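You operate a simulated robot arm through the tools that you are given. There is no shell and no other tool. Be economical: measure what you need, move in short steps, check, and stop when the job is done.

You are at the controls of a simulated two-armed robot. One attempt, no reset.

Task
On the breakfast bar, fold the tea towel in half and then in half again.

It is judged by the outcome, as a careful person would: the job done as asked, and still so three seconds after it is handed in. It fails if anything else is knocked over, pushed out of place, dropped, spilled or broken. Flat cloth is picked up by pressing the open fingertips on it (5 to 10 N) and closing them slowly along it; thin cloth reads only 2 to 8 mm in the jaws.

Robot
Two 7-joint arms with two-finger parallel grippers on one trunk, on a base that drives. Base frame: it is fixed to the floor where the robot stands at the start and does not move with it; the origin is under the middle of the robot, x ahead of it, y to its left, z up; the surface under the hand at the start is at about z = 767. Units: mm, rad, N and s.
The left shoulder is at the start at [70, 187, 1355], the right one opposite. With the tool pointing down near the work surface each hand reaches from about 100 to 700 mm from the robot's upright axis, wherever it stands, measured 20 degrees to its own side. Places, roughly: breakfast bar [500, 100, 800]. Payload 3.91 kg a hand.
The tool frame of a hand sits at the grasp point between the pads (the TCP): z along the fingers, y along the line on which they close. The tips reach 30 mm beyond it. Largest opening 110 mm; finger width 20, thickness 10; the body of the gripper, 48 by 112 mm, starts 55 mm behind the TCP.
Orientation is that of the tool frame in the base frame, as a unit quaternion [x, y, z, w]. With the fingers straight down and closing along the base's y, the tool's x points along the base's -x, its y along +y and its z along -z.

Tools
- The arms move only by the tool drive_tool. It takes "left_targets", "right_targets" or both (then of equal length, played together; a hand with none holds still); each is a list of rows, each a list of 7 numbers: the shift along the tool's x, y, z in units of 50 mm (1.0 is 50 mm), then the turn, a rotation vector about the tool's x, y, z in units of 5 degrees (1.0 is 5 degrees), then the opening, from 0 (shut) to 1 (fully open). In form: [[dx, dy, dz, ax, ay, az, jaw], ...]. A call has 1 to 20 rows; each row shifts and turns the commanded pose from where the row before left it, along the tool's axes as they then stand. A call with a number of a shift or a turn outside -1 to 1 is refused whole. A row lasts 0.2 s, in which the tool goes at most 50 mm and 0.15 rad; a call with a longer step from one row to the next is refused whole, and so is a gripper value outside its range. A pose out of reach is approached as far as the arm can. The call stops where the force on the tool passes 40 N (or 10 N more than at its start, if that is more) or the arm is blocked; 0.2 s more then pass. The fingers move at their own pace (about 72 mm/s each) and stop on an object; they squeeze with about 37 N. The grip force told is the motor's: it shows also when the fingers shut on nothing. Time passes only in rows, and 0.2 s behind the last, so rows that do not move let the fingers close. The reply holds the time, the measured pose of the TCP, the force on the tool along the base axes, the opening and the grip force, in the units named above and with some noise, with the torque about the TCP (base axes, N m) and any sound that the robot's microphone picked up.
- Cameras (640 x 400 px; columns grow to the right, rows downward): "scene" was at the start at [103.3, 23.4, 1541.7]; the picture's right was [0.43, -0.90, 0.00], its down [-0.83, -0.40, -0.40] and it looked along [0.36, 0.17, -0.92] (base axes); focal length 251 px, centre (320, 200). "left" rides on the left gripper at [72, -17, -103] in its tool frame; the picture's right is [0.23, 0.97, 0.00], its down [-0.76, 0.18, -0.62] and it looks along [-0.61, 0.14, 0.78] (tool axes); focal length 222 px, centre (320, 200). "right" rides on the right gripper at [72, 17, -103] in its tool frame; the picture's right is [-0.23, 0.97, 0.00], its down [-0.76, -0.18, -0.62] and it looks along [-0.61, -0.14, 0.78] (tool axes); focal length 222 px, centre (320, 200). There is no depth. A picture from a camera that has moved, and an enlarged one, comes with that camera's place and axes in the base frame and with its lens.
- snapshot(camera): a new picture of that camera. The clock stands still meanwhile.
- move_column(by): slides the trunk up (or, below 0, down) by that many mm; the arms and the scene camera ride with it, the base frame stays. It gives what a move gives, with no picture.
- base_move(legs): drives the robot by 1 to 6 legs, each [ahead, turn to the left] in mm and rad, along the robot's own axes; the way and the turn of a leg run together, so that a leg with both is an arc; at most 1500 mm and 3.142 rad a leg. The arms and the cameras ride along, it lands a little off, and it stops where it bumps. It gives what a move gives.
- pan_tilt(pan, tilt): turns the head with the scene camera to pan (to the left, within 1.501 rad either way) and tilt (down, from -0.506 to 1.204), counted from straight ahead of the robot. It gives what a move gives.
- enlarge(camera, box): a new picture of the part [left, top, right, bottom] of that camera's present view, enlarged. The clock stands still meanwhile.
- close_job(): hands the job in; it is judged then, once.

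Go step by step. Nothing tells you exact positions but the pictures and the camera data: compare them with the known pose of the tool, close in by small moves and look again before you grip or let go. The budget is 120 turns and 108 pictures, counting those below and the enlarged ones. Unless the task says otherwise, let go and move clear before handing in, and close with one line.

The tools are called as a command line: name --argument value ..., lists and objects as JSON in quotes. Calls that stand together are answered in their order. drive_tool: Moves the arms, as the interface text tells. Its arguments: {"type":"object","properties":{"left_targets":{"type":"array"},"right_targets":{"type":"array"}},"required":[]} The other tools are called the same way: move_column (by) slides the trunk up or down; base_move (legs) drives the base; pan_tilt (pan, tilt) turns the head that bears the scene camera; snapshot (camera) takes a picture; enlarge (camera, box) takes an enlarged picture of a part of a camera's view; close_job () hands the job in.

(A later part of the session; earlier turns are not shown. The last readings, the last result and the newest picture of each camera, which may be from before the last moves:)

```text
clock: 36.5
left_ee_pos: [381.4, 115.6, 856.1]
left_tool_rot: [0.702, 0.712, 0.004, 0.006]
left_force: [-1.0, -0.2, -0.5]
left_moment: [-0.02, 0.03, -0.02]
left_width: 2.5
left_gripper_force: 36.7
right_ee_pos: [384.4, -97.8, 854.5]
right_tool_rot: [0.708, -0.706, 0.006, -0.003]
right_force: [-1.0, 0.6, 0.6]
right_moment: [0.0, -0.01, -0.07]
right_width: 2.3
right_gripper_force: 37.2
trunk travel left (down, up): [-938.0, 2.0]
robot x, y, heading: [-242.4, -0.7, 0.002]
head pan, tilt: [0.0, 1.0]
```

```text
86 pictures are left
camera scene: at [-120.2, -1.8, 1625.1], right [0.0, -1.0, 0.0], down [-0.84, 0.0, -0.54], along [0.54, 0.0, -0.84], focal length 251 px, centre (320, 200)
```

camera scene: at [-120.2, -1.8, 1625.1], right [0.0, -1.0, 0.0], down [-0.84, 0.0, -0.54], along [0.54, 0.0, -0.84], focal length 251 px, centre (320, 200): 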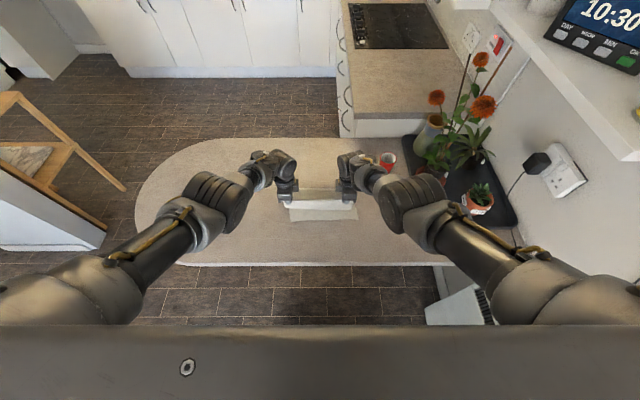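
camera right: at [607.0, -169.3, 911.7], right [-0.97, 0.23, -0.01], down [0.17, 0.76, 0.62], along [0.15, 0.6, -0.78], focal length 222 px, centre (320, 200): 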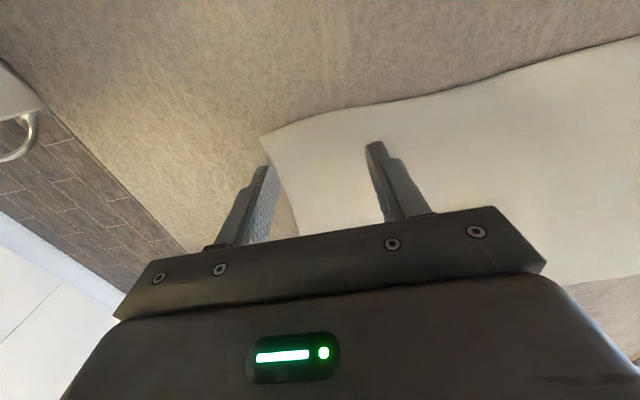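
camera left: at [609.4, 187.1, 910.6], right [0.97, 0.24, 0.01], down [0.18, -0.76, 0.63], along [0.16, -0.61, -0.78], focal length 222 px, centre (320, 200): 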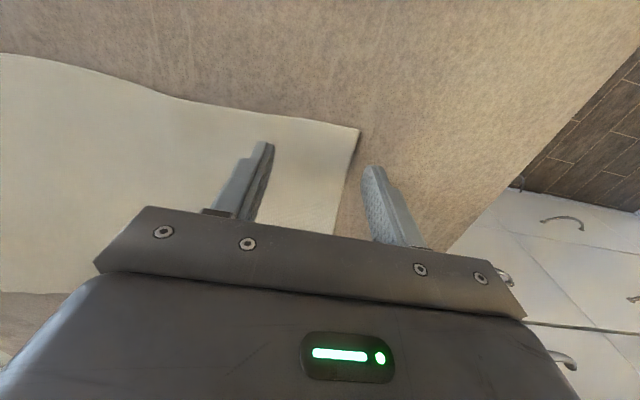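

enlarge --camera "scene" --box '[240, 130, 400, 230]'

snapshot --camera "left"

snapshot --camera "right"

```text
4.00 times, centred on (320, 180) of scene
camera zoom: at [-120.2, -1.8, 1625.1], right [0.0, -1.0, 0.0], down [-0.84, 0.0, -0.54], along [0.54, 0.0, -0.84], focal length 1005 px, centre (320, 280)
```

zoom: 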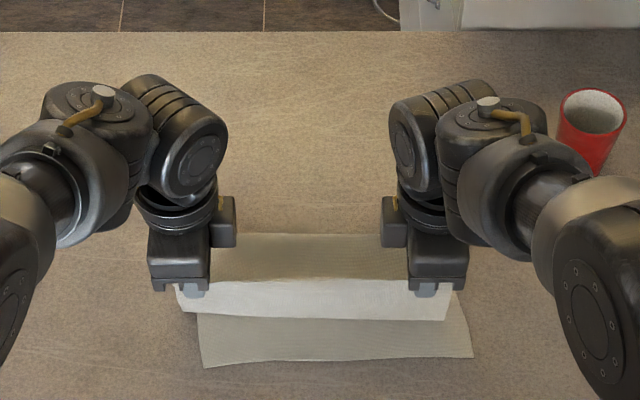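

```text
84 pictures are left
camera left: at [362.8, 188.5, 956.6], right [0.97, 0.24, 0.01], down [0.18, -0.76, 0.63], along [0.16, -0.61, -0.78], focal length 222 px, centre (320, 200)
```

left: 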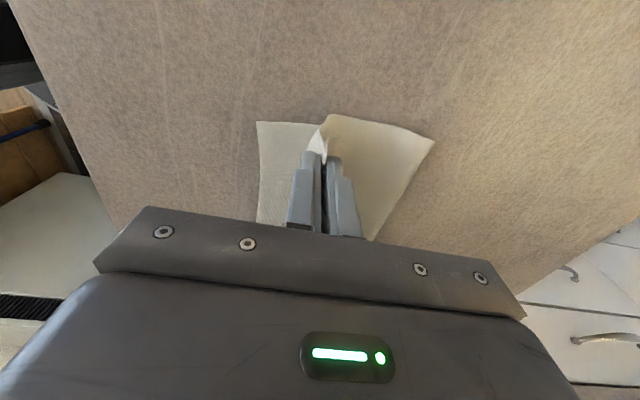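

```text
83 pictures are left
camera right: at [366.2, -168.8, 957.8], right [-0.97, 0.22, -0.01], down [0.17, 0.76, 0.62], along [0.15, 0.6, -0.78], focal length 222 px, centre (320, 200)
```

right: 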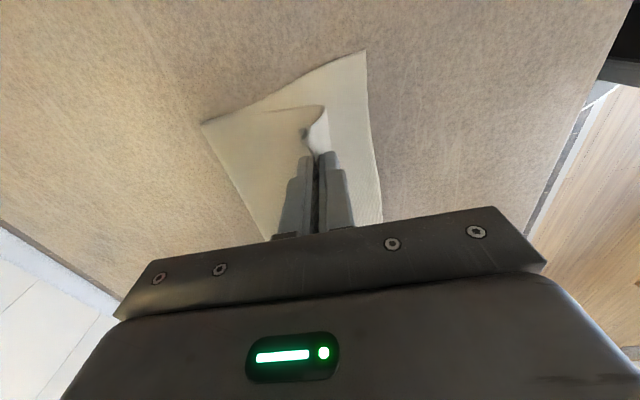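

The edge is now almost above the near edge. I'll align the hands (y −25, left x −16) and lower the column.

drive_tool --left_targets '[[-0.1, -0.06, 0, 0, 0, 0, 0], [-0.15, -0.1, 0, 0, 0, 0, 0], [-0.15, -0.1, 0, 0, 0, 0, 0], [-0.1, -0.06, 0, 0, 0, 0, 0], [0, 0, 0, 0, 0, 0, 0]]' --right_targets '[[0.1, 0.01, 0, 0, 0, 0, 0], [0.15, 0.01, 0, 0, 0, 0, 0], [0.15, 0.01, 0, 0, 0, 0, 0], [0.1, 0.01, 0, 0, 0, 0, 0], [0, 0, 0, 0, 0, 0, 0]]'

move_column --by -38

enlarge --camera "scene" --box '[240, 130, 400, 230]'

enlarge --camera "left" --box '[200, 80, 460, 260]'

enlarge --camera "right" --box '[190, 80, 450, 260]'

```text
clock: 37.7
left_ee_pos: [365.8, 91.5, 854.7]
left_tool_rot: [0.701, 0.713, 0.004, 0.007]
left_force: [0.3, -1.0, 0.7]
left_moment: [-0.06, 0.02, -0.01]
left_width: 2.1
left_gripper_force: 36.9
right_ee_pos: [379.8, -122.1, 856.2]
right_tool_rot: [0.709, -0.705, 0.007, -0.004]
right_force: [-0.1, 0.8, 0.0]
right_moment: [-0.01, 0.01, -0.01]
right_width: 2.2
right_gripper_force: 36.7
trunk travel left (down, up): [-938.0, 2.0]
robot x, y, heading: [-244.3, -0.5, -0.002]
head pan, tilt: [0.0, 1.0]
```

```text
clock: 38.5
left_ee_pos: [365.0, 90.7, 816.5]
left_tool_rot: [0.701, 0.713, 0.004, 0.005]
left_force: [0.5, -0.7, 0.2]
left_moment: [-0.01, -0.02, -0.03]
left_width: 2.4
left_gripper_force: 37.5
right_ee_pos: [379.9, -122.7, 819.5]
right_tool_rot: [0.708, -0.706, 0.007, -0.004]
right_force: [-0.2, 1.2, 0.0]
right_moment: [0.02, 0.02, 0.01]
right_width: 2.3
right_gripper_force: 37.0
trunk travel left (down, up): [-900.0, 40.0]
robot x, y, heading: [-240.5, -0.5, 0.003]
head pan, tilt: [0.0, 1.0]
```

```text
4.00 times, centred on (320, 180) of scene
camera zoom: at [-122.2, -2.0, 1587.3], right [0.0, -1.0, 0.0], down [-0.84, 0.0, -0.54], along [0.54, 0.0, -0.84], focal length 1005 px, centre (320, 280)
```

zoom: 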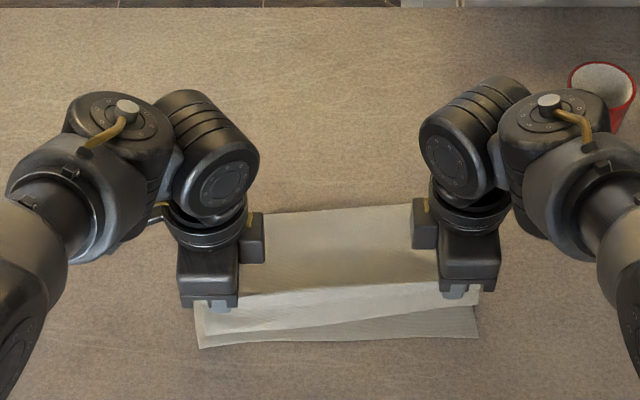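

```text
2.22 times, centred on (330, 170) of left
camera zoom: at [345.8, 163.6, 918.2], right [0.97, 0.24, 0.01], down [0.18, -0.76, 0.63], along [0.16, -0.61, -0.78], focal length 494 px, centre (298, 267)
```

zoom: 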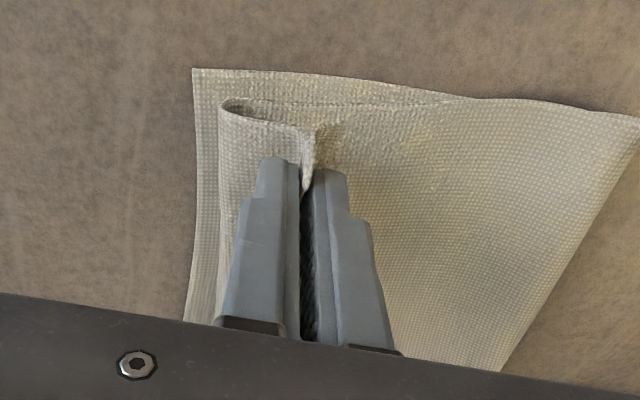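

```text
2.22 times, centred on (320, 170) of right
camera zoom: at [362.7, -194.3, 921.5], right [-0.97, 0.22, -0.01], down [0.17, 0.76, 0.62], along [0.15, 0.6, -0.78], focal length 494 px, centre (320, 267)
```

zoom: 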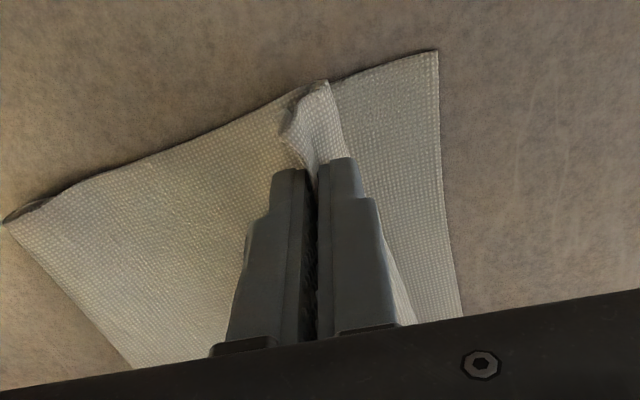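

The pinch makes the edge curl back on itself under the hand. If I tilt the fingers to point forward (toward +x), the edge will roll into its proper direction; I'll lift a bit and tilt both hands 60°.

move_column --by 32

drive_tool --left_targets '[[0, 0, 0, -0.5, 0, 0, 0], [0, 0, 0, -1, 0, 0, 0], [0, 0, 0, -1, 0, 0, 0], [0, 0, 0, -1, 0, 0, 0], [0, 0, 0, -1, 0, 0, 0], [0, 0, 0, -1, 0, 0, 0], [0, 0, 0, -0.5, 0, 0, 0]]' --right_targets '[[0, 0, 0, 0.5, 0, 0, 0], [0, 0, 0, 1, 0, 0, 0], [0, 0, 0, 1, 0, 0, 0], [0, 0, 0, 1, 0, 0, 0], [0, 0, 0, 1, 0, 0, 0], [0, 0, 0, 1, 0, 0, 0], [0, 0, 0, 0.5, 0, 0, 0]]'

enlarge --camera "scene" --box '[240, 130, 400, 230]'

```text
clock: 39.3
left_ee_pos: [364.7, 91.7, 847.9]
left_tool_rot: [0.702, 0.712, 0.003, 0.005]
left_force: [0.2, -0.4, -0.3]
left_moment: [0.0, -0.01, 0.01]
left_width: 2.3
left_gripper_force: 37.0
right_ee_pos: [380.6, -122.0, 850.2]
right_tool_rot: [0.708, -0.706, 0.006, -0.003]
right_force: [-0.8, 0.2, -0.3]
right_moment: [-0.01, 0.0, -0.01]
right_width: 2.0
right_gripper_force: 37.3
trunk travel left (down, up): [-932.0, 8.0]
robot x, y, heading: [-241.6, -0.0, 0.002]
head pan, tilt: [0.0, 1.0]
```

```text
clock: 40.9
left_ee_pos: [365.1, 90.7, 848.8]
left_tool_rot: [0.676, 0.688, 0.188, 0.188]
left_force: [-0.1, -1.1, 0.7]
left_moment: [0.0, 0.07, 0.02]
left_width: 2.4
left_gripper_force: 36.9
right_ee_pos: [378.4, -123.3, 850.7]
right_tool_rot: [0.683, -0.681, 0.188, -0.188]
right_force: [0.3, 1.3, -0.4]
right_moment: [-0.01, 0.04, -0.03]
right_width: 2.1
right_gripper_force: 36.6
trunk travel left (down, up): [-932.0, 8.0]
robot x, y, heading: [-244.1, -1.2, -0.0]
head pan, tilt: [0.0, 1.0]
```

```text
4.00 times, centred on (320, 180) of scene
camera zoom: at [-121.7, -2.0, 1619.3], right [0.0, -1.0, 0.0], down [-0.84, 0.0, -0.54], along [0.54, 0.0, -0.84], focal length 1005 px, centre (320, 280)
```

zoom: 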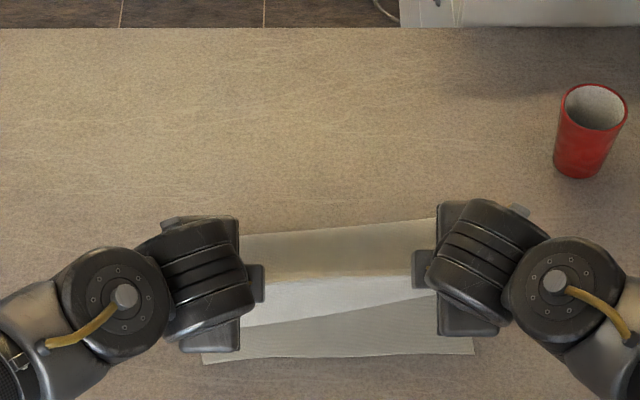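

The tilt works. I'll continue to 60°.

drive_tool --left_targets '[[0, 0, 0, -0.5, 0, 0, 0], [0, 0, 0, -1, 0, 0, 0], [0, 0, 0, -1, 0, 0, 0], [0, 0, 0, -1, 0, 0, 0], [0, 0, 0, -1, 0, 0, 0], [0, 0, 0, -1, 0, 0, 0], [0, 0, 0, -0.5, 0, 0, 0]]' --right_targets '[[0, 0, 0, 0.5, 0, 0, 0], [0, 0, 0, 1, 0, 0, 0], [0, 0, 0, 1, 0, 0, 0], [0, 0, 0, 1, 0, 0, 0], [0, 0, 0, 1, 0, 0, 0], [0, 0, 0, 1, 0, 0, 0], [0, 0, 0, 0.5, 0, 0, 0]]'

enlarge --camera "scene" --box '[240, 130, 400, 230]'

snapshot --camera "left"

snapshot --camera "right"

```text
clock: 42.5
left_ee_pos: [365.6, 92.4, 849.5]
left_tool_rot: [0.605, 0.615, 0.361, 0.355]
left_force: [0.0, -0.8, 0.0]
left_moment: [-0.02, 0.05, -0.04]
left_width: 2.0
left_gripper_force: 37.4
right_ee_pos: [378.9, -123.4, 850.3]
right_tool_rot: [0.611, -0.609, 0.359, -0.357]
right_force: [-0.5, 0.3, -0.3]
right_moment: [0.04, 0.06, 0.02]
right_width: 2.5
right_gripper_force: 37.2
trunk travel left (down, up): [-932.0, 8.0]
robot x, y, heading: [-245.8, 0.8, 0.004]
head pan, tilt: [0.0, 1.0]
```

```text
4.00 times, centred on (320, 180) of scene
camera zoom: at [-121.6, -1.9, 1619.3], right [0.0, -1.0, 0.0], down [-0.84, 0.0, -0.54], along [0.54, 0.0, -0.84], focal length 1005 px, centre (320, 280)
```

zoom: 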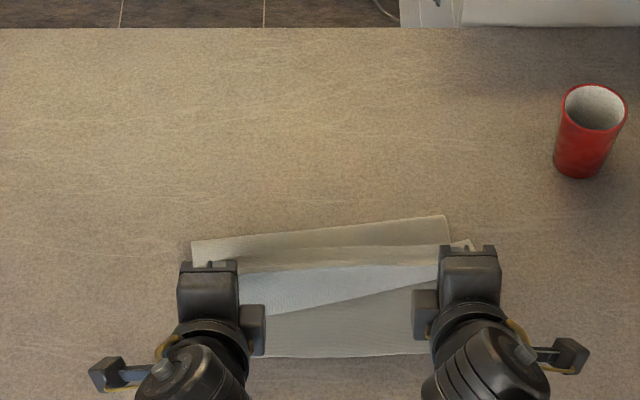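

```text
77 pictures are left
camera left: at [265.6, 162.2, 882.7], right [0.47, 0.24, 0.85], down [-0.45, -0.77, 0.46], along [0.76, -0.6, -0.26], focal length 222 px, centre (320, 200)
```

left: 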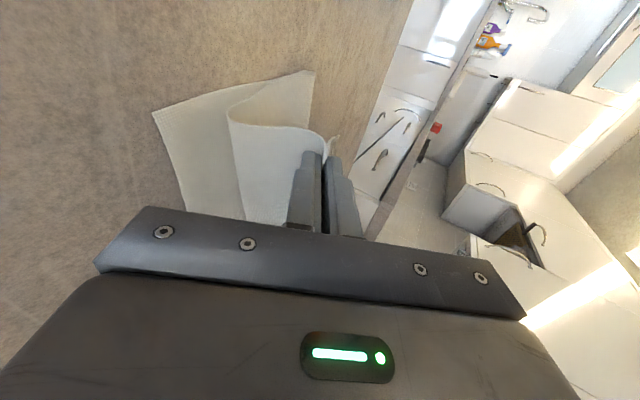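

```text
76 pictures are left
camera right: at [282.9, -195.3, 885.7], right [-0.48, 0.22, -0.85], down [-0.46, 0.76, 0.46], along [0.75, 0.61, -0.26], focal length 222 px, centre (320, 200)
```

right: 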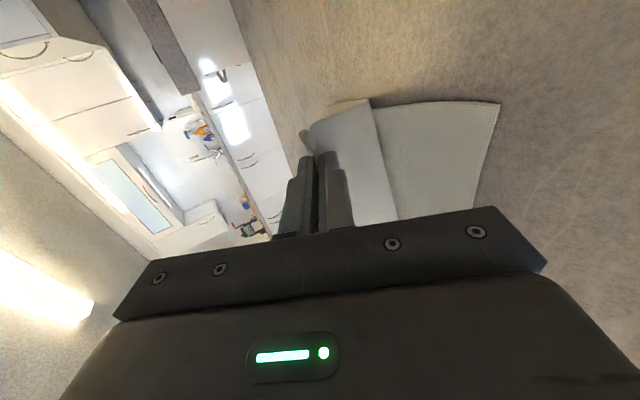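

The edge now hangs correctly. I'll shift the hands back about 25 mm and lower until the fingertips are just over the near edge area.

drive_tool --left_targets '[[0, -0.06, -0.11, 0, 0, 0, 0], [0, -0.09, -0.16, 0, 0, 0, 0], [0, -0.08, -0.13, 0, 0, 0, 0], [0, -0.04, -0.07, 0, 0, 0, 0]]' --right_targets '[[0, 0.06, -0.1, 0, 0, 0, 0], [0, 0.08, -0.14, 0, 0, 0, 0], [0, 0.07, -0.11, 0, 0, 0, 0], [0, 0.03, -0.06, 0, 0, 0, 0]]'

move_column --by -44

enlarge --camera "scene" --box '[240, 130, 400, 230]'

enlarge --camera "left" --box '[120, 40, 440, 240]'

enlarge --camera "right" --box '[200, 40, 520, 240]'

```text
clock: 43.5
left_ee_pos: [339.0, 91.2, 849.4]
left_tool_rot: [0.605, 0.615, 0.361, 0.355]
left_force: [-0.1, -0.1, 0.4]
left_moment: [-0.02, 0.06, -0.05]
left_width: 2.2
left_gripper_force: 36.9
right_ee_pos: [357.1, -122.1, 848.4]
right_tool_rot: [0.611, -0.608, 0.358, -0.357]
right_force: [-0.5, 0.3, -0.4]
right_moment: [0.01, 0.04, 0.01]
right_width: 2.0
right_gripper_force: 37.2
trunk travel left (down, up): [-932.0, 8.0]
robot x, y, heading: [-245.5, -2.6, 0.002]
head pan, tilt: [0.0, 1.0]
```

```text
clock: 44.4
left_ee_pos: [339.3, 91.3, 805.0]
left_tool_rot: [0.604, 0.616, 0.361, 0.355]
left_force: [-0.4, -0.5, 0.0]
left_moment: [-0.05, 0.06, 0.0]
left_width: 2.4
left_gripper_force: 37.0
right_ee_pos: [357.3, -122.0, 806.0]
right_tool_rot: [0.611, -0.609, 0.358, -0.357]
right_force: [-0.1, 0.3, -0.8]
right_moment: [0.01, 0.02, 0.0]
right_width: 2.1
right_gripper_force: 37.2
trunk travel left (down, up): [-888.0, 52.0]
robot x, y, heading: [-243.7, -1.8, 0.002]
head pan, tilt: [0.0, 1.0]
```

```text
4.00 times, centred on (320, 180) of scene
camera zoom: at [-121.9, -1.9, 1575.3], right [0.0, -1.0, 0.0], down [-0.84, 0.0, -0.54], along [0.54, 0.0, -0.84], focal length 1005 px, centre (320, 280)
```

zoom: 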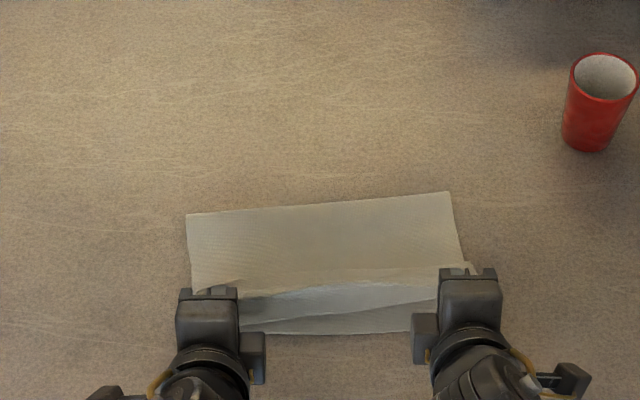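

```text
2.00 times, centred on (280, 140) of left
camera zoom: at [238.8, 160.9, 838.8], right [0.47, 0.24, 0.85], down [-0.44, -0.77, 0.46], along [0.76, -0.59, -0.26], focal length 444 px, centre (400, 320)
```

zoom: 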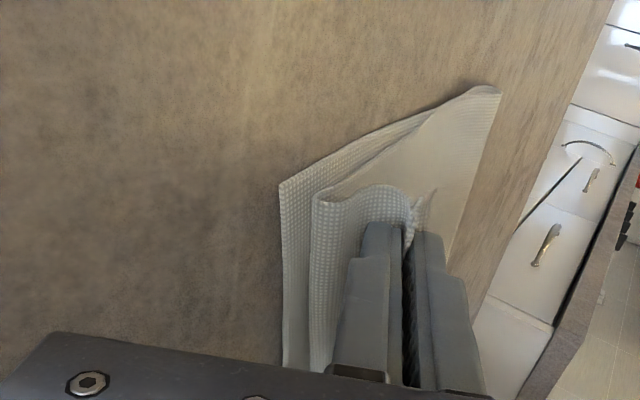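

```text
2.00 times, centred on (360, 140) of right
camera zoom: at [260.0, -193.8, 840.8], right [-0.48, 0.22, -0.85], down [-0.46, 0.76, 0.46], along [0.75, 0.61, -0.26], focal length 444 px, centre (240, 320)
```

zoom: 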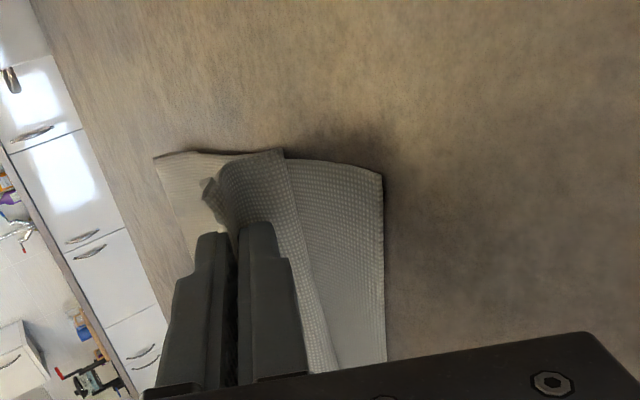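

The crease formed too early (x≈475–500 instead of ≈515), leaving slack under the hands. I'll lift back up and forward so the crease rolls out to the middle, then lay the edge down along an arc.

move_column --by 50

base_move --legs '[[130, 0]]'

drive_tool --left_targets '[[0, 0.17, -0.1, 0, 0, 0, 0], [0, 0.26, -0.15, 0, 0, 0, 0], [0, 0.26, -0.15, 0, 0, 0, 0], [0, 0.26, -0.15, 0, 0, 0, 0], [0, 0.09, -0.05, 0, 0, 0, 0]]' --right_targets '[[0, -0.17, -0.1, 0, 0, 0, 0], [0, -0.26, -0.15, 0, 0, 0, 0], [0, -0.26, -0.15, 0, 0, 0, 0], [0, -0.26, -0.15, 0, 0, 0, 0], [0, -0.09, -0.05, 0, 0, 0, 0]]'

snapshot --camera "scene"

snapshot --camera "left"

snapshot --camera "right"

```text
clock: 45.3
left_ee_pos: [339.2, 90.6, 854.6]
left_tool_rot: [0.605, 0.615, 0.36, 0.355]
left_force: [-0.6, -0.1, -1.1]
left_moment: [-0.02, 0.05, -0.01]
left_width: 2.6
left_gripper_force: 37.0
right_ee_pos: [357.5, -121.3, 855.7]
right_tool_rot: [0.612, -0.608, 0.358, -0.357]
right_force: [-0.2, 0.1, 0.6]
right_moment: [0.02, 0.05, -0.01]
right_width: 2.1
right_gripper_force: 37.2
trunk travel left (down, up): [-938.0, 2.0]
robot x, y, heading: [-241.0, 1.1, -0.001]
head pan, tilt: [0.0, 1.0]
```

```text
clock: 46.6
left_ee_pos: [467.8, 91.8, 855.5]
left_tool_rot: [0.604, 0.616, 0.361, 0.354]
left_force: [0.1, 0.2, -1.2]
left_moment: [0.0, 0.05, 0.0]
left_width: 1.9
left_gripper_force: 36.4
right_ee_pos: [489.2, -120.4, 855.2]
right_tool_rot: [0.612, -0.608, 0.358, -0.357]
right_force: [0.3, -0.2, -1.1]
right_moment: [-0.02, 0.09, -0.01]
right_width: 2.6
right_gripper_force: 37.2
trunk travel left (down, up): [-938.0, 2.0]
robot x, y, heading: [-111.5, -1.7, 0.009]
head pan, tilt: [0.0, 1.0]
```

```text
clock: 47.8
left_ee_pos: [469.3, 92.8, 914.9]
left_tool_rot: [0.605, 0.616, 0.36, 0.355]
left_force: [0.5, -1.0, 0.4]
left_moment: [0.01, 0.05, -0.03]
left_width: 2.4
left_gripper_force: 37.3
right_ee_pos: [488.8, -120.7, 915.2]
right_tool_rot: [0.613, -0.607, 0.358, -0.357]
right_force: [-0.2, 0.7, 0.6]
right_moment: [0.0, 0.02, -0.02]
right_width: 2.1
right_gripper_force: 37.5
trunk travel left (down, up): [-938.0, 2.0]
robot x, y, heading: [-109.8, -4.7, 0.007]
head pan, tilt: [0.0, 1.0]
```

```text
72 pictures are left
camera scene: at [9.9, -1.3, 1625.2], right [0.0, -1.0, 0.0], down [-0.84, 0.0, -0.54], along [0.54, 0.0, -0.84], focal length 251 px, centre (320, 200)
```

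scene: 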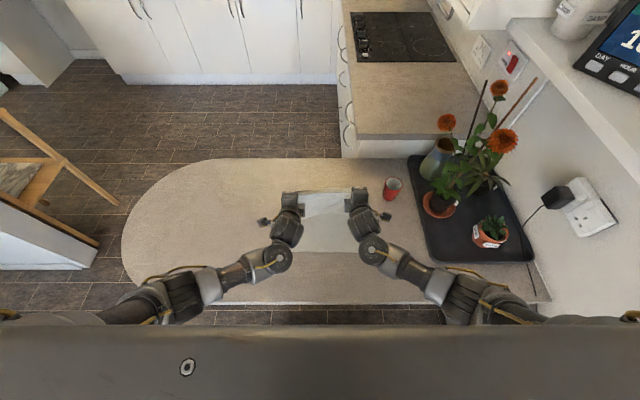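

```text
71 pictures are left
camera left: at [369.8, 163.5, 949.0], right [0.47, 0.24, 0.85], down [-0.44, -0.77, 0.46], along [0.76, -0.59, -0.26], focal length 222 px, centre (320, 200)
```

left: 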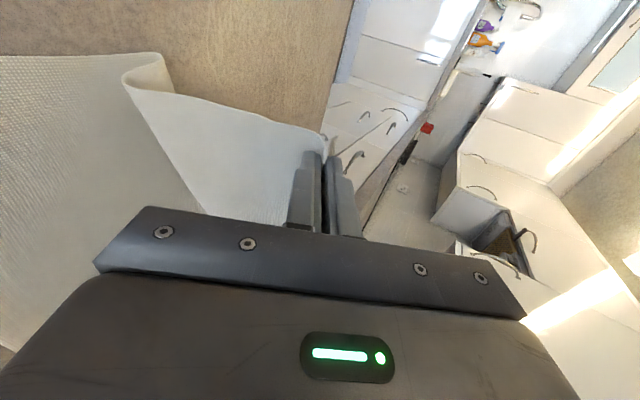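

```text
70 pictures are left
camera right: at [390.7, -191.8, 950.3], right [-0.48, 0.22, -0.85], down [-0.46, 0.76, 0.46], along [0.75, 0.61, -0.26], focal length 222 px, centre (320, 200)
```

right: 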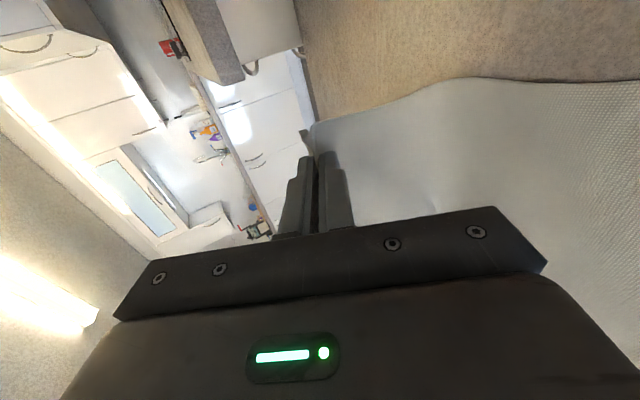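

enlarge --camera "scene" --box '[250, 170, 410, 270]'

```text
4.00 times, centred on (330, 220) of scene
camera zoom: at [9.9, -1.3, 1625.2], right [0.0, -1.0, 0.0], down [-0.84, 0.0, -0.54], along [0.54, 0.0, -0.84], focal length 1005 px, centre (280, 120)
```

zoom: 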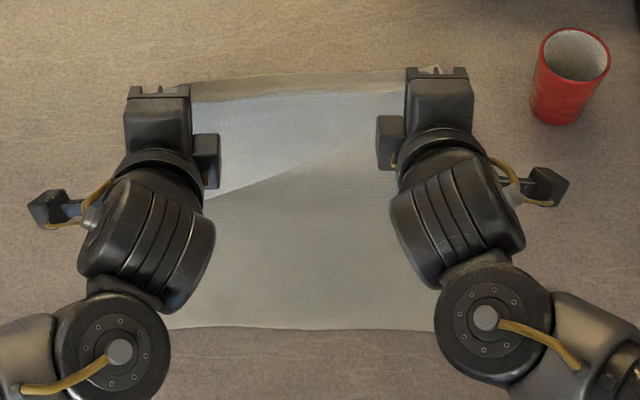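

The left side still has its crease at x≈471 while the right is unrolled. I'll move forward a bit more to roll the left side out too.

drive_tool --left_targets '[[0, 0.1, 0.11, 0, 0, 0, 0], [0, 0.21, 0.23, 0, 0, 0, 0], [0, 0.21, 0.23, 0, 0, 0, 0], [0, 0.1, 0.11, 0, 0, 0, 0], [0, 0, 0, 0, 0, 0, 0]]' --right_targets '[[0, -0.05, 0.09, 0, 0, 0, 0], [0, -0.1, 0.17, 0, 0, 0, 0], [0, -0.1, 0.17, 0, 0, 0, 0], [0, -0.05, 0.09, 0, 0, 0, 0], [0, 0, 0, 0, 0, 0, 0]]'

enlarge --camera "scene" --box '[250, 170, 410, 270]'

snapshot --camera "left"

snapshot --camera "right"

```text
clock: 49.0
left_ee_pos: [514.6, 93.3, 924.6]
left_tool_rot: [0.603, 0.616, 0.361, 0.355]
left_force: [-0.6, -0.1, -0.9]
left_moment: [0.03, 0.06, 0.01]
left_width: 2.4
left_gripper_force: 37.2
right_ee_pos: [516.5, -119.2, 915.5]
right_tool_rot: [0.613, -0.608, 0.357, -0.357]
right_force: [-0.7, -0.1, 0.4]
right_moment: [0.0, 0.05, -0.04]
right_width: 2.2
right_gripper_force: 37.4
trunk travel left (down, up): [-938.0, 2.0]
robot x, y, heading: [-112.0, 0.5, 0.005]
head pan, tilt: [0.0, 1.0]
```

```text
4.00 times, centred on (330, 220) of scene
camera zoom: at [9.8, -1.3, 1625.2], right [0.0, -1.0, 0.0], down [-0.84, 0.0, -0.54], along [0.54, 0.0, -0.84], focal length 1005 px, centre (280, 120)
```

zoom: 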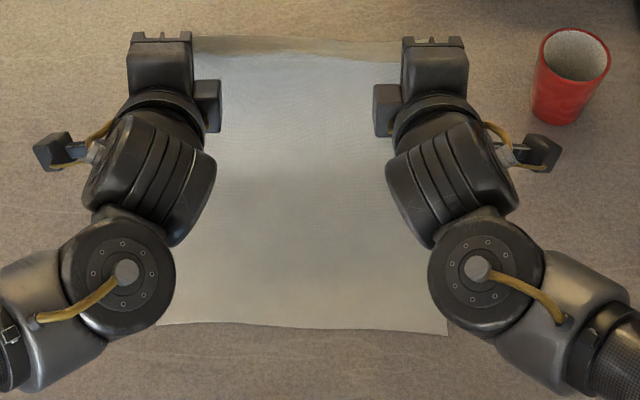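

```text
67 pictures are left
camera left: at [414.2, 163.9, 959.2], right [0.47, 0.24, 0.85], down [-0.44, -0.77, 0.46], along [0.76, -0.59, -0.26], focal length 222 px, centre (320, 200)
```

left: 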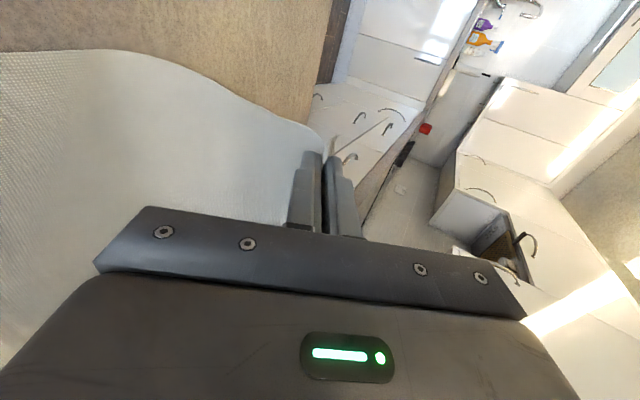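

```text
66 pictures are left
camera right: at [420.4, -190.7, 950.7], right [-0.48, 0.22, -0.85], down [-0.46, 0.76, 0.46], along [0.75, 0.61, -0.26], focal length 222 px, centre (320, 200)
```

right: 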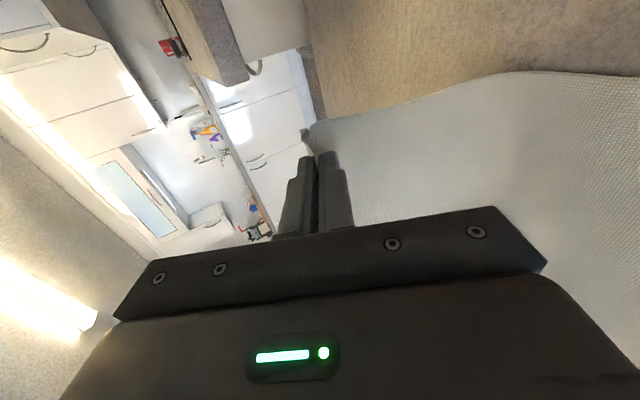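

Both sides are now evenly unrolled, with the near edge at about (341,108)–(335,−151). Now I'll swing the edge over along an arc around x≈516.

drive_tool --left_targets '[[0, -0.05, -0.16, 0, 0, 0, 0], [0, -0.05, -0.16, 0, 0, 0, 0], [0, -0.05, -0.16, 0, 0, 0, 0], [-0.01, -0.132, -0.133, 0, 0, 0, 0], [-0.01, -0.132, -0.133, 0, 0, 0, 0], [-0.01, -0.132, -0.133, 0, 0, 0, 0], [-0.01, -0.132, -0.133, 0, 0, 0, 0], [-0.01, -0.132, -0.133, 0, 0, 0, 0], [-0.01, -0.132, -0.133, 0, 0, 0, 0], [-0.01, -0.132, -0.133, 0, 0, 0, 0], [-0.01, -0.132, -0.133, 0, 0, 0, 0], [-0.01, -0.184, -0.048, 0, 0, 0, 0], [-0.01, -0.184, -0.048, 0, 0, 0, 0], [-0.01, -0.184, -0.048, 0, 0, 0, 0], [-0.01, -0.184, -0.048, 0, 0, 0, 0], [-0.01, -0.184, -0.048, 0, 0, 0, 0], [-0.01, -0.184, -0.048, 0, 0, 0, 0], [-0.01, -0.184, -0.048, 0, 0, 0, 0], [-0.01, -0.184, -0.048, 0, 0, 0, 0]]' --right_targets '[[0, 0.05, -0.175, 0, 0, 0, 0], [0, 0.05, -0.175, 0, 0, 0, 0], [0, 0.05, -0.175, 0, 0, 0, 0], [0.01, 0.125, -0.126, 0, 0, 0, 0], [0.01, 0.125, -0.126, 0, 0, 0, 0], [0.01, 0.125, -0.126, 0, 0, 0, 0], [0.01, 0.125, -0.126, 0, 0, 0, 0], [0.01, 0.125, -0.126, 0, 0, 0, 0], [0.01, 0.125, -0.126, 0, 0, 0, 0], [0.01, 0.125, -0.126, 0, 0, 0, 0], [0.01, 0.125, -0.126, 0, 0, 0, 0], [0.01, 0.174, -0.046, 0, 0, 0, 0], [0.01, 0.174, -0.046, 0, 0, 0, 0], [0.01, 0.174, -0.046, 0, 0, 0, 0], [0.01, 0.174, -0.046, 0, 0, 0, 0], [0.01, 0.174, -0.046, 0, 0, 0, 0], [0.01, 0.174, -0.046, 0, 0, 0, 0], [0.01, 0.174, -0.046, 0, 0, 0, 0], [0.01, 0.174, -0.046, 0, 0, 0, 0]]'

enlarge --camera "scene" --box '[250, 170, 410, 270]'

snapshot --camera "left"

snapshot --camera "right"

```text
clock: 53.0
left_ee_pos: [362.0, 82.3, 854.9]
left_tool_rot: [0.604, 0.616, 0.36, 0.355]
left_force: [1.3, -0.3, 0.7]
left_moment: [-0.01, 0.04, -0.01]
left_width: 2.2
left_gripper_force: 36.9
right_ee_pos: [372.5, -129.7, 852.6]
right_tool_rot: [0.612, -0.608, 0.358, -0.358]
right_force: [1.1, 0.2, 0.3]
right_moment: [-0.03, 0.05, 0.0]
right_width: 2.0
right_gripper_force: 37.1
trunk travel left (down, up): [-938.0, 2.0]
robot x, y, heading: [-111.5, -1.3, 0.004]
head pan, tilt: [0.0, 1.0]
```

```text
4.00 times, centred on (330, 220) of scene
camera zoom: at [9.0, -1.2, 1625.3], right [0.0, -1.0, 0.0], down [-0.84, 0.0, -0.54], along [0.54, 0.0, -0.84], focal length 1005 px, centre (280, 120)
```

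zoom: 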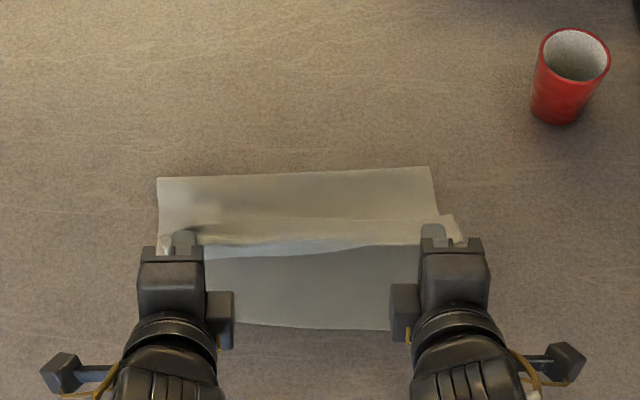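

```text
64 pictures are left
camera left: at [263.5, 152.4, 888.8], right [0.47, 0.24, 0.85], down [-0.44, -0.77, 0.46], along [0.76, -0.59, -0.26], focal length 222 px, centre (320, 200)
```

left: 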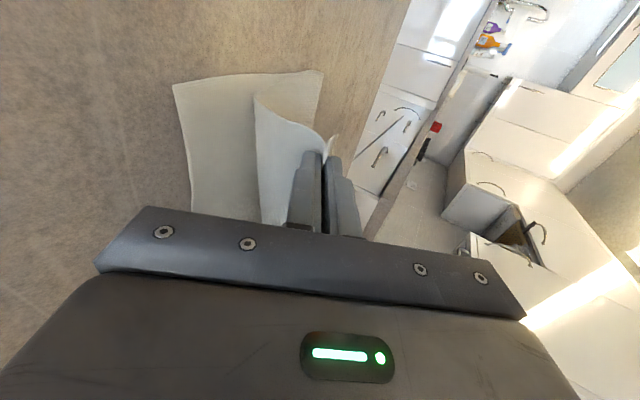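

```text
63 pictures are left
camera right: at [274.5, -202.2, 887.6], right [-0.48, 0.22, -0.85], down [-0.46, 0.76, 0.46], along [0.75, 0.61, -0.26], focal length 222 px, centre (320, 200)
```

right: 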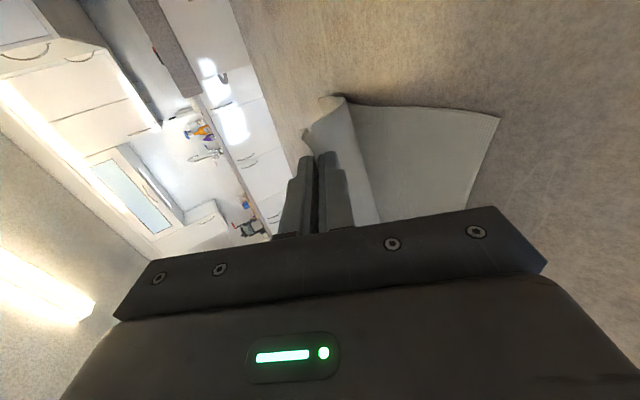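

The cloth behaves limply (hangs straight down from the tips), so an L-shaped (45°) path is right rather than an arc. I'll unroll once more and check the near edge.

drive_tool --left_targets '[[0, 0.228, 0.1625, 0, 0, 0, 0], [0, 0.228, 0.1625, 0, 0, 0, 0], [0, 0.228, 0.1625, 0, 0, 0, 0], [0, 0.228, 0.1625, 0, 0, 0, 0], [0, 0.228, 0.1625, 0, 0, 0, 0], [0, 0.228, 0.1625, 0, 0, 0, 0], [0, 0.228, 0.1625, 0, 0, 0, 0], [0, 0.228, 0.1625, 0, 0, 0, 0], [0, 0.228, 0.1625, 0, 0, 0, 0], [0, 0.228, 0.1625, 0, 0, 0, 0], [0, 0.228, 0.1625, 0, 0, 0, 0], [0, 0.228, 0.1625, 0, 0, 0, 0], [0, 0, 0, 0, 0, 0, 0], [0, 0, 0, 0, 0, 0, 0]]' --right_targets '[[0, -0.214, 0.1527, 0, 0, 0, 0], [0, -0.214, 0.1527, 0, 0, 0, 0], [0, -0.214, 0.1527, 0, 0, 0, 0], [0, -0.214, 0.1527, 0, 0, 0, 0], [0, -0.214, 0.1527, 0, 0, 0, 0], [0, -0.214, 0.1527, 0, 0, 0, 0], [0, -0.214, 0.1527, 0, 0, 0, 0], [0, -0.214, 0.1527, 0, 0, 0, 0], [0, -0.214, 0.1527, 0, 0, 0, 0], [0, -0.214, 0.1527, 0, 0, 0, 0], [0, -0.214, 0.1527, 0, 0, 0, 0], [0, -0.214, 0.1527, 0, 0, 0, 0], [0, 0, 0, 0, 0, 0, 0], [0, 0, 0, 0, 0, 0, 0]]'

enlarge --camera "scene" --box '[250, 170, 410, 270]'

snapshot --camera "left"

```text
clock: 56.0
left_ee_pos: [513.9, 88.1, 928.6]
left_tool_rot: [0.604, 0.617, 0.359, 0.355]
left_force: [0.0, -0.9, -0.1]
left_moment: [-0.02, 0.03, -0.06]
left_width: 2.2
left_gripper_force: 36.8
right_ee_pos: [514.1, -127.3, 918.1]
right_tool_rot: [0.613, -0.608, 0.357, -0.357]
right_force: [-0.4, 0.8, -1.0]
right_moment: [-0.01, 0.05, 0.01]
right_width: 2.2
right_gripper_force: 37.1
trunk travel left (down, up): [-938.0, 2.0]
robot x, y, heading: [-108.0, -2.3, 0.006]
head pan, tilt: [0.0, 1.0]
```

```text
4.00 times, centred on (330, 220) of scene
camera zoom: at [9.7, -1.2, 1625.3], right [0.0, -1.0, 0.0], down [-0.84, 0.0, -0.54], along [0.54, 0.0, -0.84], focal length 1005 px, centre (280, 120)
```

zoom: 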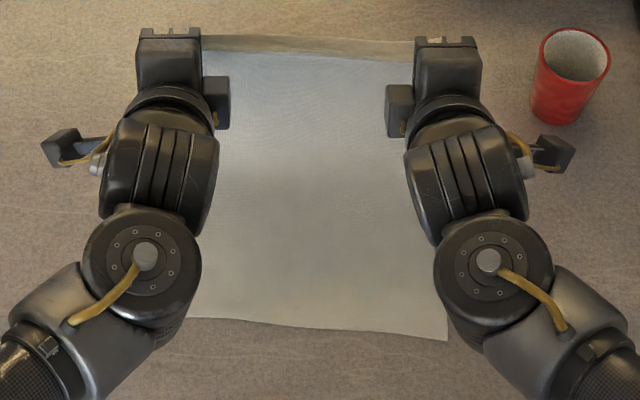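

```text
61 pictures are left
camera left: at [414.9, 157.0, 963.0], right [0.47, 0.24, 0.85], down [-0.44, -0.77, 0.46], along [0.76, -0.59, -0.26], focal length 222 px, centre (320, 200)
```

left: 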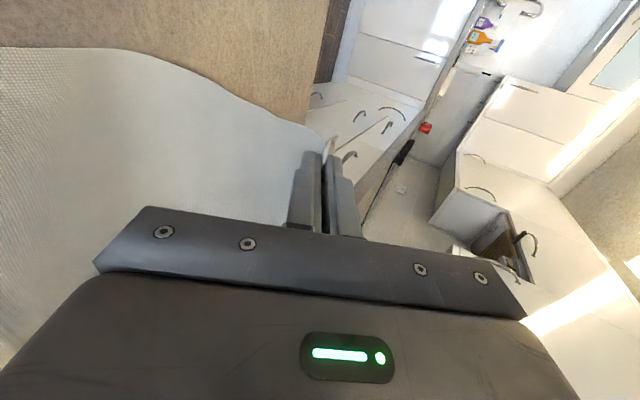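

The near edge now runs (350,107)–(328,−150). I'll lower along the 45° line, so the hanging part lays down above the bottom layer.

drive_tool --left_targets '[[0, -0.011, -0.069, 0, 0, 0, 0], [0, -0.011, -0.069, 0, 0, 0, 0], [0, -0.011, -0.069, 0, 0, 0, 0], [0, -0.011, -0.069, 0, 0, 0, 0], [-0.009, -0.265, -0.071, 0, 0, 0, 0], [-0.009, -0.265, -0.071, 0, 0, 0, 0], [-0.009, -0.265, -0.071, 0, 0, 0, 0], [-0.009, -0.265, -0.071, 0, 0, 0, 0], [-0.009, -0.265, -0.071, 0, 0, 0, 0], [-0.009, -0.265, -0.071, 0, 0, 0, 0], [-0.009, -0.265, -0.071, 0, 0, 0, 0], [-0.009, -0.265, -0.071, 0, 0, 0, 0], [-0.009, -0.265, -0.071, 0, 0, 0, 0], [-0.009, -0.265, -0.071, 0, 0, 0, 0], [-0.009, -0.265, -0.071, 0, 0, 0, 0], [-0.009, -0.265, -0.071, 0, 0, 0, 0]]' --right_targets '[[0, 0.055, -0.165, 0, 0, 0, 0], [0, 0.055, -0.165, 0, 0, 0, 0], [0, 0.055, -0.165, 0, 0, 0, 0], [0, 0.055, -0.165, 0, 0, 0, 0], [0, 0.25, -0.067, 0, 0, 0, 0], [0, 0.25, -0.067, 0, 0, 0, 0], [0, 0.25, -0.067, 0, 0, 0, 0], [0, 0.25, -0.067, 0, 0, 0, 0], [0, 0.25, -0.067, 0, 0, 0, 0], [0, 0.25, -0.067, 0, 0, 0, 0], [0, 0.25, -0.067, 0, 0, 0, 0], [0, 0.25, -0.067, 0, 0, 0, 0], [0, 0.25, -0.067, 0, 0, 0, 0], [0, 0.25, -0.067, 0, 0, 0, 0], [0, 0.25, -0.067, 0, 0, 0, 0], [0, 0.25, -0.067, 0, 0, 0, 0]]'

enlarge --camera "scene" --box '[250, 170, 410, 270]'

snapshot --camera "left"

snapshot --camera "right"

```text
clock: 59.4
left_ee_pos: [388.1, 79.6, 814.5]
left_tool_rot: [0.604, 0.616, 0.361, 0.355]
left_force: [-0.3, 0.0, 0.6]
left_moment: [0.0, 0.06, -0.04]
left_width: 2.3
left_gripper_force: 36.9
right_ee_pos: [372.1, -129.2, 814.0]
right_tool_rot: [0.612, -0.608, 0.358, -0.358]
right_force: [0.5, -0.3, 1.1]
right_moment: [0.01, 0.02, 0.03]
right_width: 2.2
right_gripper_force: 37.0
trunk travel left (down, up): [-938.0, 2.0]
robot x, y, heading: [-108.8, 1.6, 0.002]
head pan, tilt: [0.0, 1.0]
```

```text
4.00 times, centred on (330, 220) of scene
camera zoom: at [9.1, -1.5, 1625.3], right [0.0, -1.0, 0.0], down [-0.84, 0.0, -0.54], along [0.54, 0.0, -0.84], focal length 1005 px, centre (280, 120)
```

zoom: 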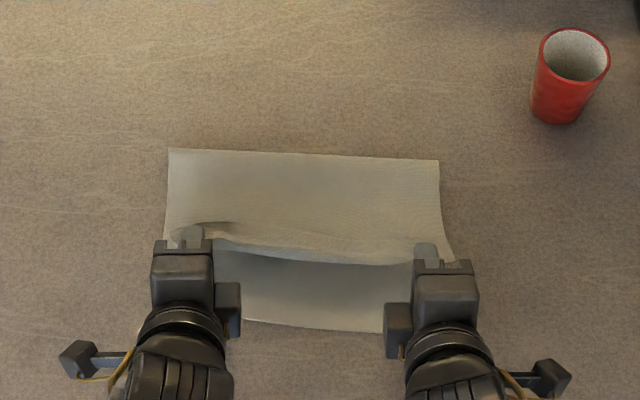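

```text
59 pictures are left
camera left: at [288.0, 148.8, 848.9], right [0.47, 0.24, 0.85], down [-0.44, -0.77, 0.46], along [0.76, -0.59, -0.26], focal length 222 px, centre (320, 200)
```

left: 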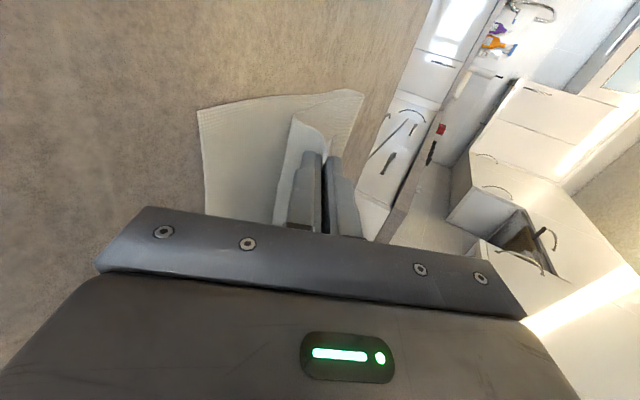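

```text
58 pictures are left
camera right: at [274.6, -200.8, 849.2], right [-0.48, 0.22, -0.85], down [-0.46, 0.76, 0.46], along [0.75, 0.61, -0.26], focal length 222 px, centre (320, 200)
```

right: 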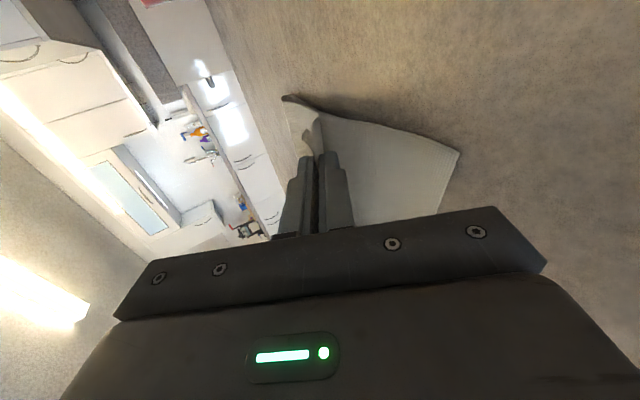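

Excellent: crease at (524,109)–(512,−157), near edge ≈(350…330), so it's near the middle. I'll finish laying the edge down.

drive_tool --left_targets '[[0, -0.13, -0.075, 0, 0, 0, 0], [0, -0.13, -0.075, 0, 0, 0, 0], [0, -0.13, -0.075, 0, 0, 0, 0], [0, -0.1, -0.1, 0, 0, 0, 0], [0, -0.08, -0.107, 0, 0, 0, 0], [0, 0, 0, 0, 0, 0, 0]]' --right_targets '[[0, 0.12, -0.07, 0, 0, 0, 0], [0, 0.12, -0.07, 0, 0, 0, 0], [0, 0.12, -0.07, 0, 0, 0, 0], [0, 0.1, -0.1, 0, 0, 0, 0], [0, 0.075, -0.096, 0, 0, 0, 0], [0, 0, 0, 0, 0, 0, 0]]'

enlarge --camera "scene" --box '[250, 170, 410, 270]'

enlarge --camera "left" --box '[160, 60, 400, 240]'

enlarge --camera "right" --box '[240, 60, 480, 240]'

```text
clock: 60.8
left_ee_pos: [357.6, 79.0, 800.5]
left_tool_rot: [0.604, 0.616, 0.36, 0.355]
left_force: [-0.3, -0.2, 0.1]
left_moment: [0.05, 0.05, 0.0]
left_width: 2.3
left_gripper_force: 37.0
right_ee_pos: [341.9, -129.3, 800.1]
right_tool_rot: [0.613, -0.608, 0.357, -0.358]
right_force: [0.1, 0.7, -0.1]
right_moment: [0.01, 0.04, 0.01]
right_width: 2.2
right_gripper_force: 37.0
trunk travel left (down, up): [-938.0, 2.0]
robot x, y, heading: [-107.6, -1.3, 0.003]
head pan, tilt: [0.0, 1.0]
```

```text
4.00 times, centred on (330, 220) of scene
camera zoom: at [10.1, -1.2, 1625.2], right [0.0, -1.0, 0.0], down [-0.84, 0.0, -0.54], along [0.54, 0.0, -0.84], focal length 1005 px, centre (280, 120)
```

zoom: 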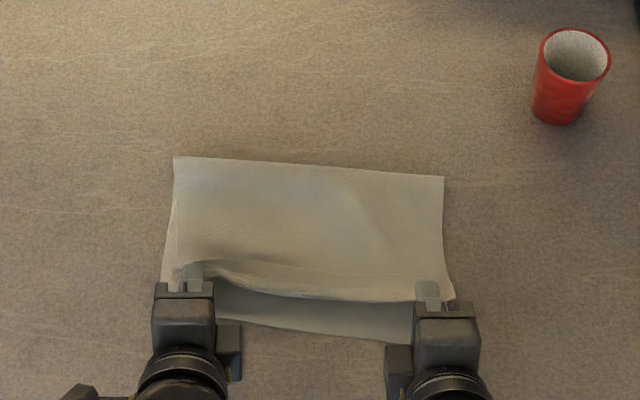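

```text
2.22 times, centred on (280, 150) of left
camera zoom: at [257.5, 147.5, 834.8], right [0.47, 0.24, 0.85], down [-0.44, -0.77, 0.46], along [0.76, -0.59, -0.26], focal length 494 px, centre (409, 311)
```

zoom: 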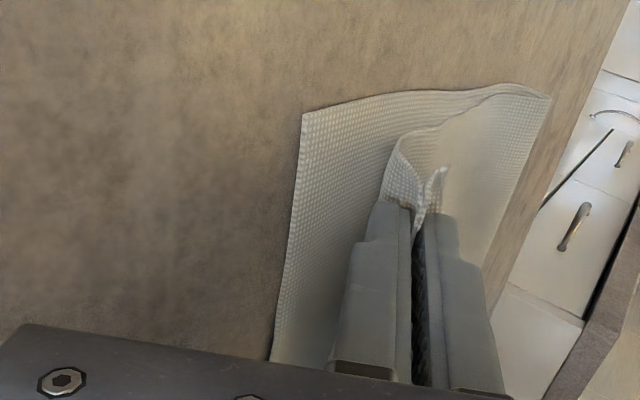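

```text
2.22 times, centred on (360, 150) of right
camera zoom: at [244.6, -200.9, 835.5], right [-0.48, 0.22, -0.85], down [-0.46, 0.76, 0.46], along [0.75, 0.61, -0.26], focal length 494 px, centre (231, 311)
```

zoom: 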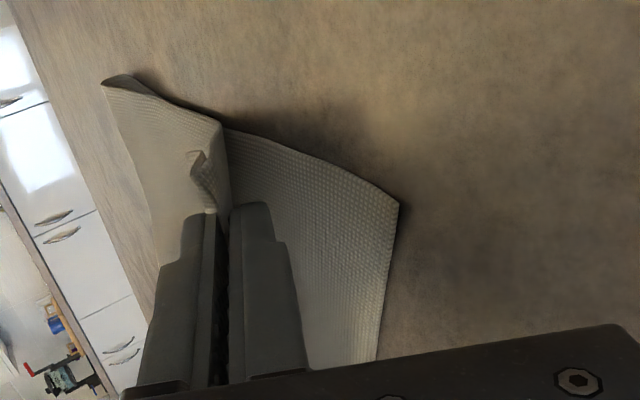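

The last drag pulled the crease back 10–20 mm. I'll repeat the lift and lay-down, stopping at the earlier point where the crease was centred, and release from there.

drive_tool --left_targets '[[0, 0.268, 0.0876, 0, 0, 0, 0], [0, 0.268, 0.0876, 0, 0, 0, 0], [0, 0.268, 0.0876, 0, 0, 0, 0], [0, 0.268, 0.0876, 0, 0, 0, 0], [0, 0.268, 0.0876, 0, 0, 0, 0], [0, 0.268, 0.0876, 0, 0, 0, 0], [0, 0.268, 0.0876, 0, 0, 0, 0], [0, 0.268, 0.0876, 0, 0, 0, 0], [0, 0.268, 0.0876, 0, 0, 0, 0], [0, 0.268, 0.0876, 0, 0, 0, 0], [0, 0.268, 0.0876, 0, 0, 0, 0], [0, 0.268, 0.0876, 0, 0, 0, 0], [0, 0.268, 0.0876, 0, 0, 0, 0], [0, 0.268, 0.0876, 0, 0, 0, 0], [0, 0, 0, 0, 0, 0, 0], [0, 0, 0, 0, 0, 0, 0]]' --right_targets '[[0, -0.26, 0.0938, 0, 0, 0, 0], [0, -0.26, 0.0938, 0, 0, 0, 0], [0, -0.26, 0.0938, 0, 0, 0, 0], [0, -0.26, 0.0938, 0, 0, 0, 0], [0, -0.26, 0.0938, 0, 0, 0, 0], [0, -0.26, 0.0938, 0, 0, 0, 0], [0, -0.26, 0.0938, 0, 0, 0, 0], [0, -0.26, 0.0938, 0, 0, 0, 0], [0, -0.26, 0.0938, 0, 0, 0, 0], [0, -0.26, 0.0938, 0, 0, 0, 0], [0, -0.26, 0.0938, 0, 0, 0, 0], [0, -0.26, 0.0938, 0, 0, 0, 0], [0, -0.26, 0.0938, 0, 0, 0, 0], [0, -0.26, 0.0938, 0, 0, 0, 0], [0, 0, 0, 0, 0, 0, 0], [0, 0, 0, 0, 0, 0, 0]]'

enlarge --camera "scene" --box '[250, 170, 410, 270]'

```text
clock: 64.2
left_ee_pos: [500.5, 79.8, 934.2]
left_tool_rot: [0.604, 0.616, 0.361, 0.355]
left_force: [0.6, -0.3, 0.3]
left_moment: [0.02, 0.07, 0.03]
left_width: 2.0
left_gripper_force: 37.0
right_ee_pos: [487.7, -127.9, 926.5]
right_tool_rot: [0.612, -0.608, 0.358, -0.357]
right_force: [-0.5, 0.4, -0.1]
right_moment: [0.01, 0.04, -0.03]
right_width: 2.1
right_gripper_force: 36.9
trunk travel left (down, up): [-938.0, 2.0]
robot x, y, heading: [-112.0, -0.6, 0.006]
head pan, tilt: [0.0, 1.0]
```

```text
4.00 times, centred on (330, 220) of scene
camera zoom: at [9.8, -1.2, 1625.2], right [0.0, -1.0, 0.0], down [-0.84, 0.0, -0.54], along [0.54, 0.0, -0.84], focal length 1005 px, centre (280, 120)
```

zoom: 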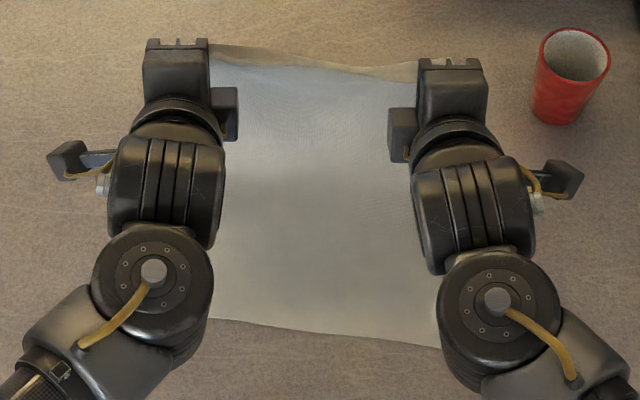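

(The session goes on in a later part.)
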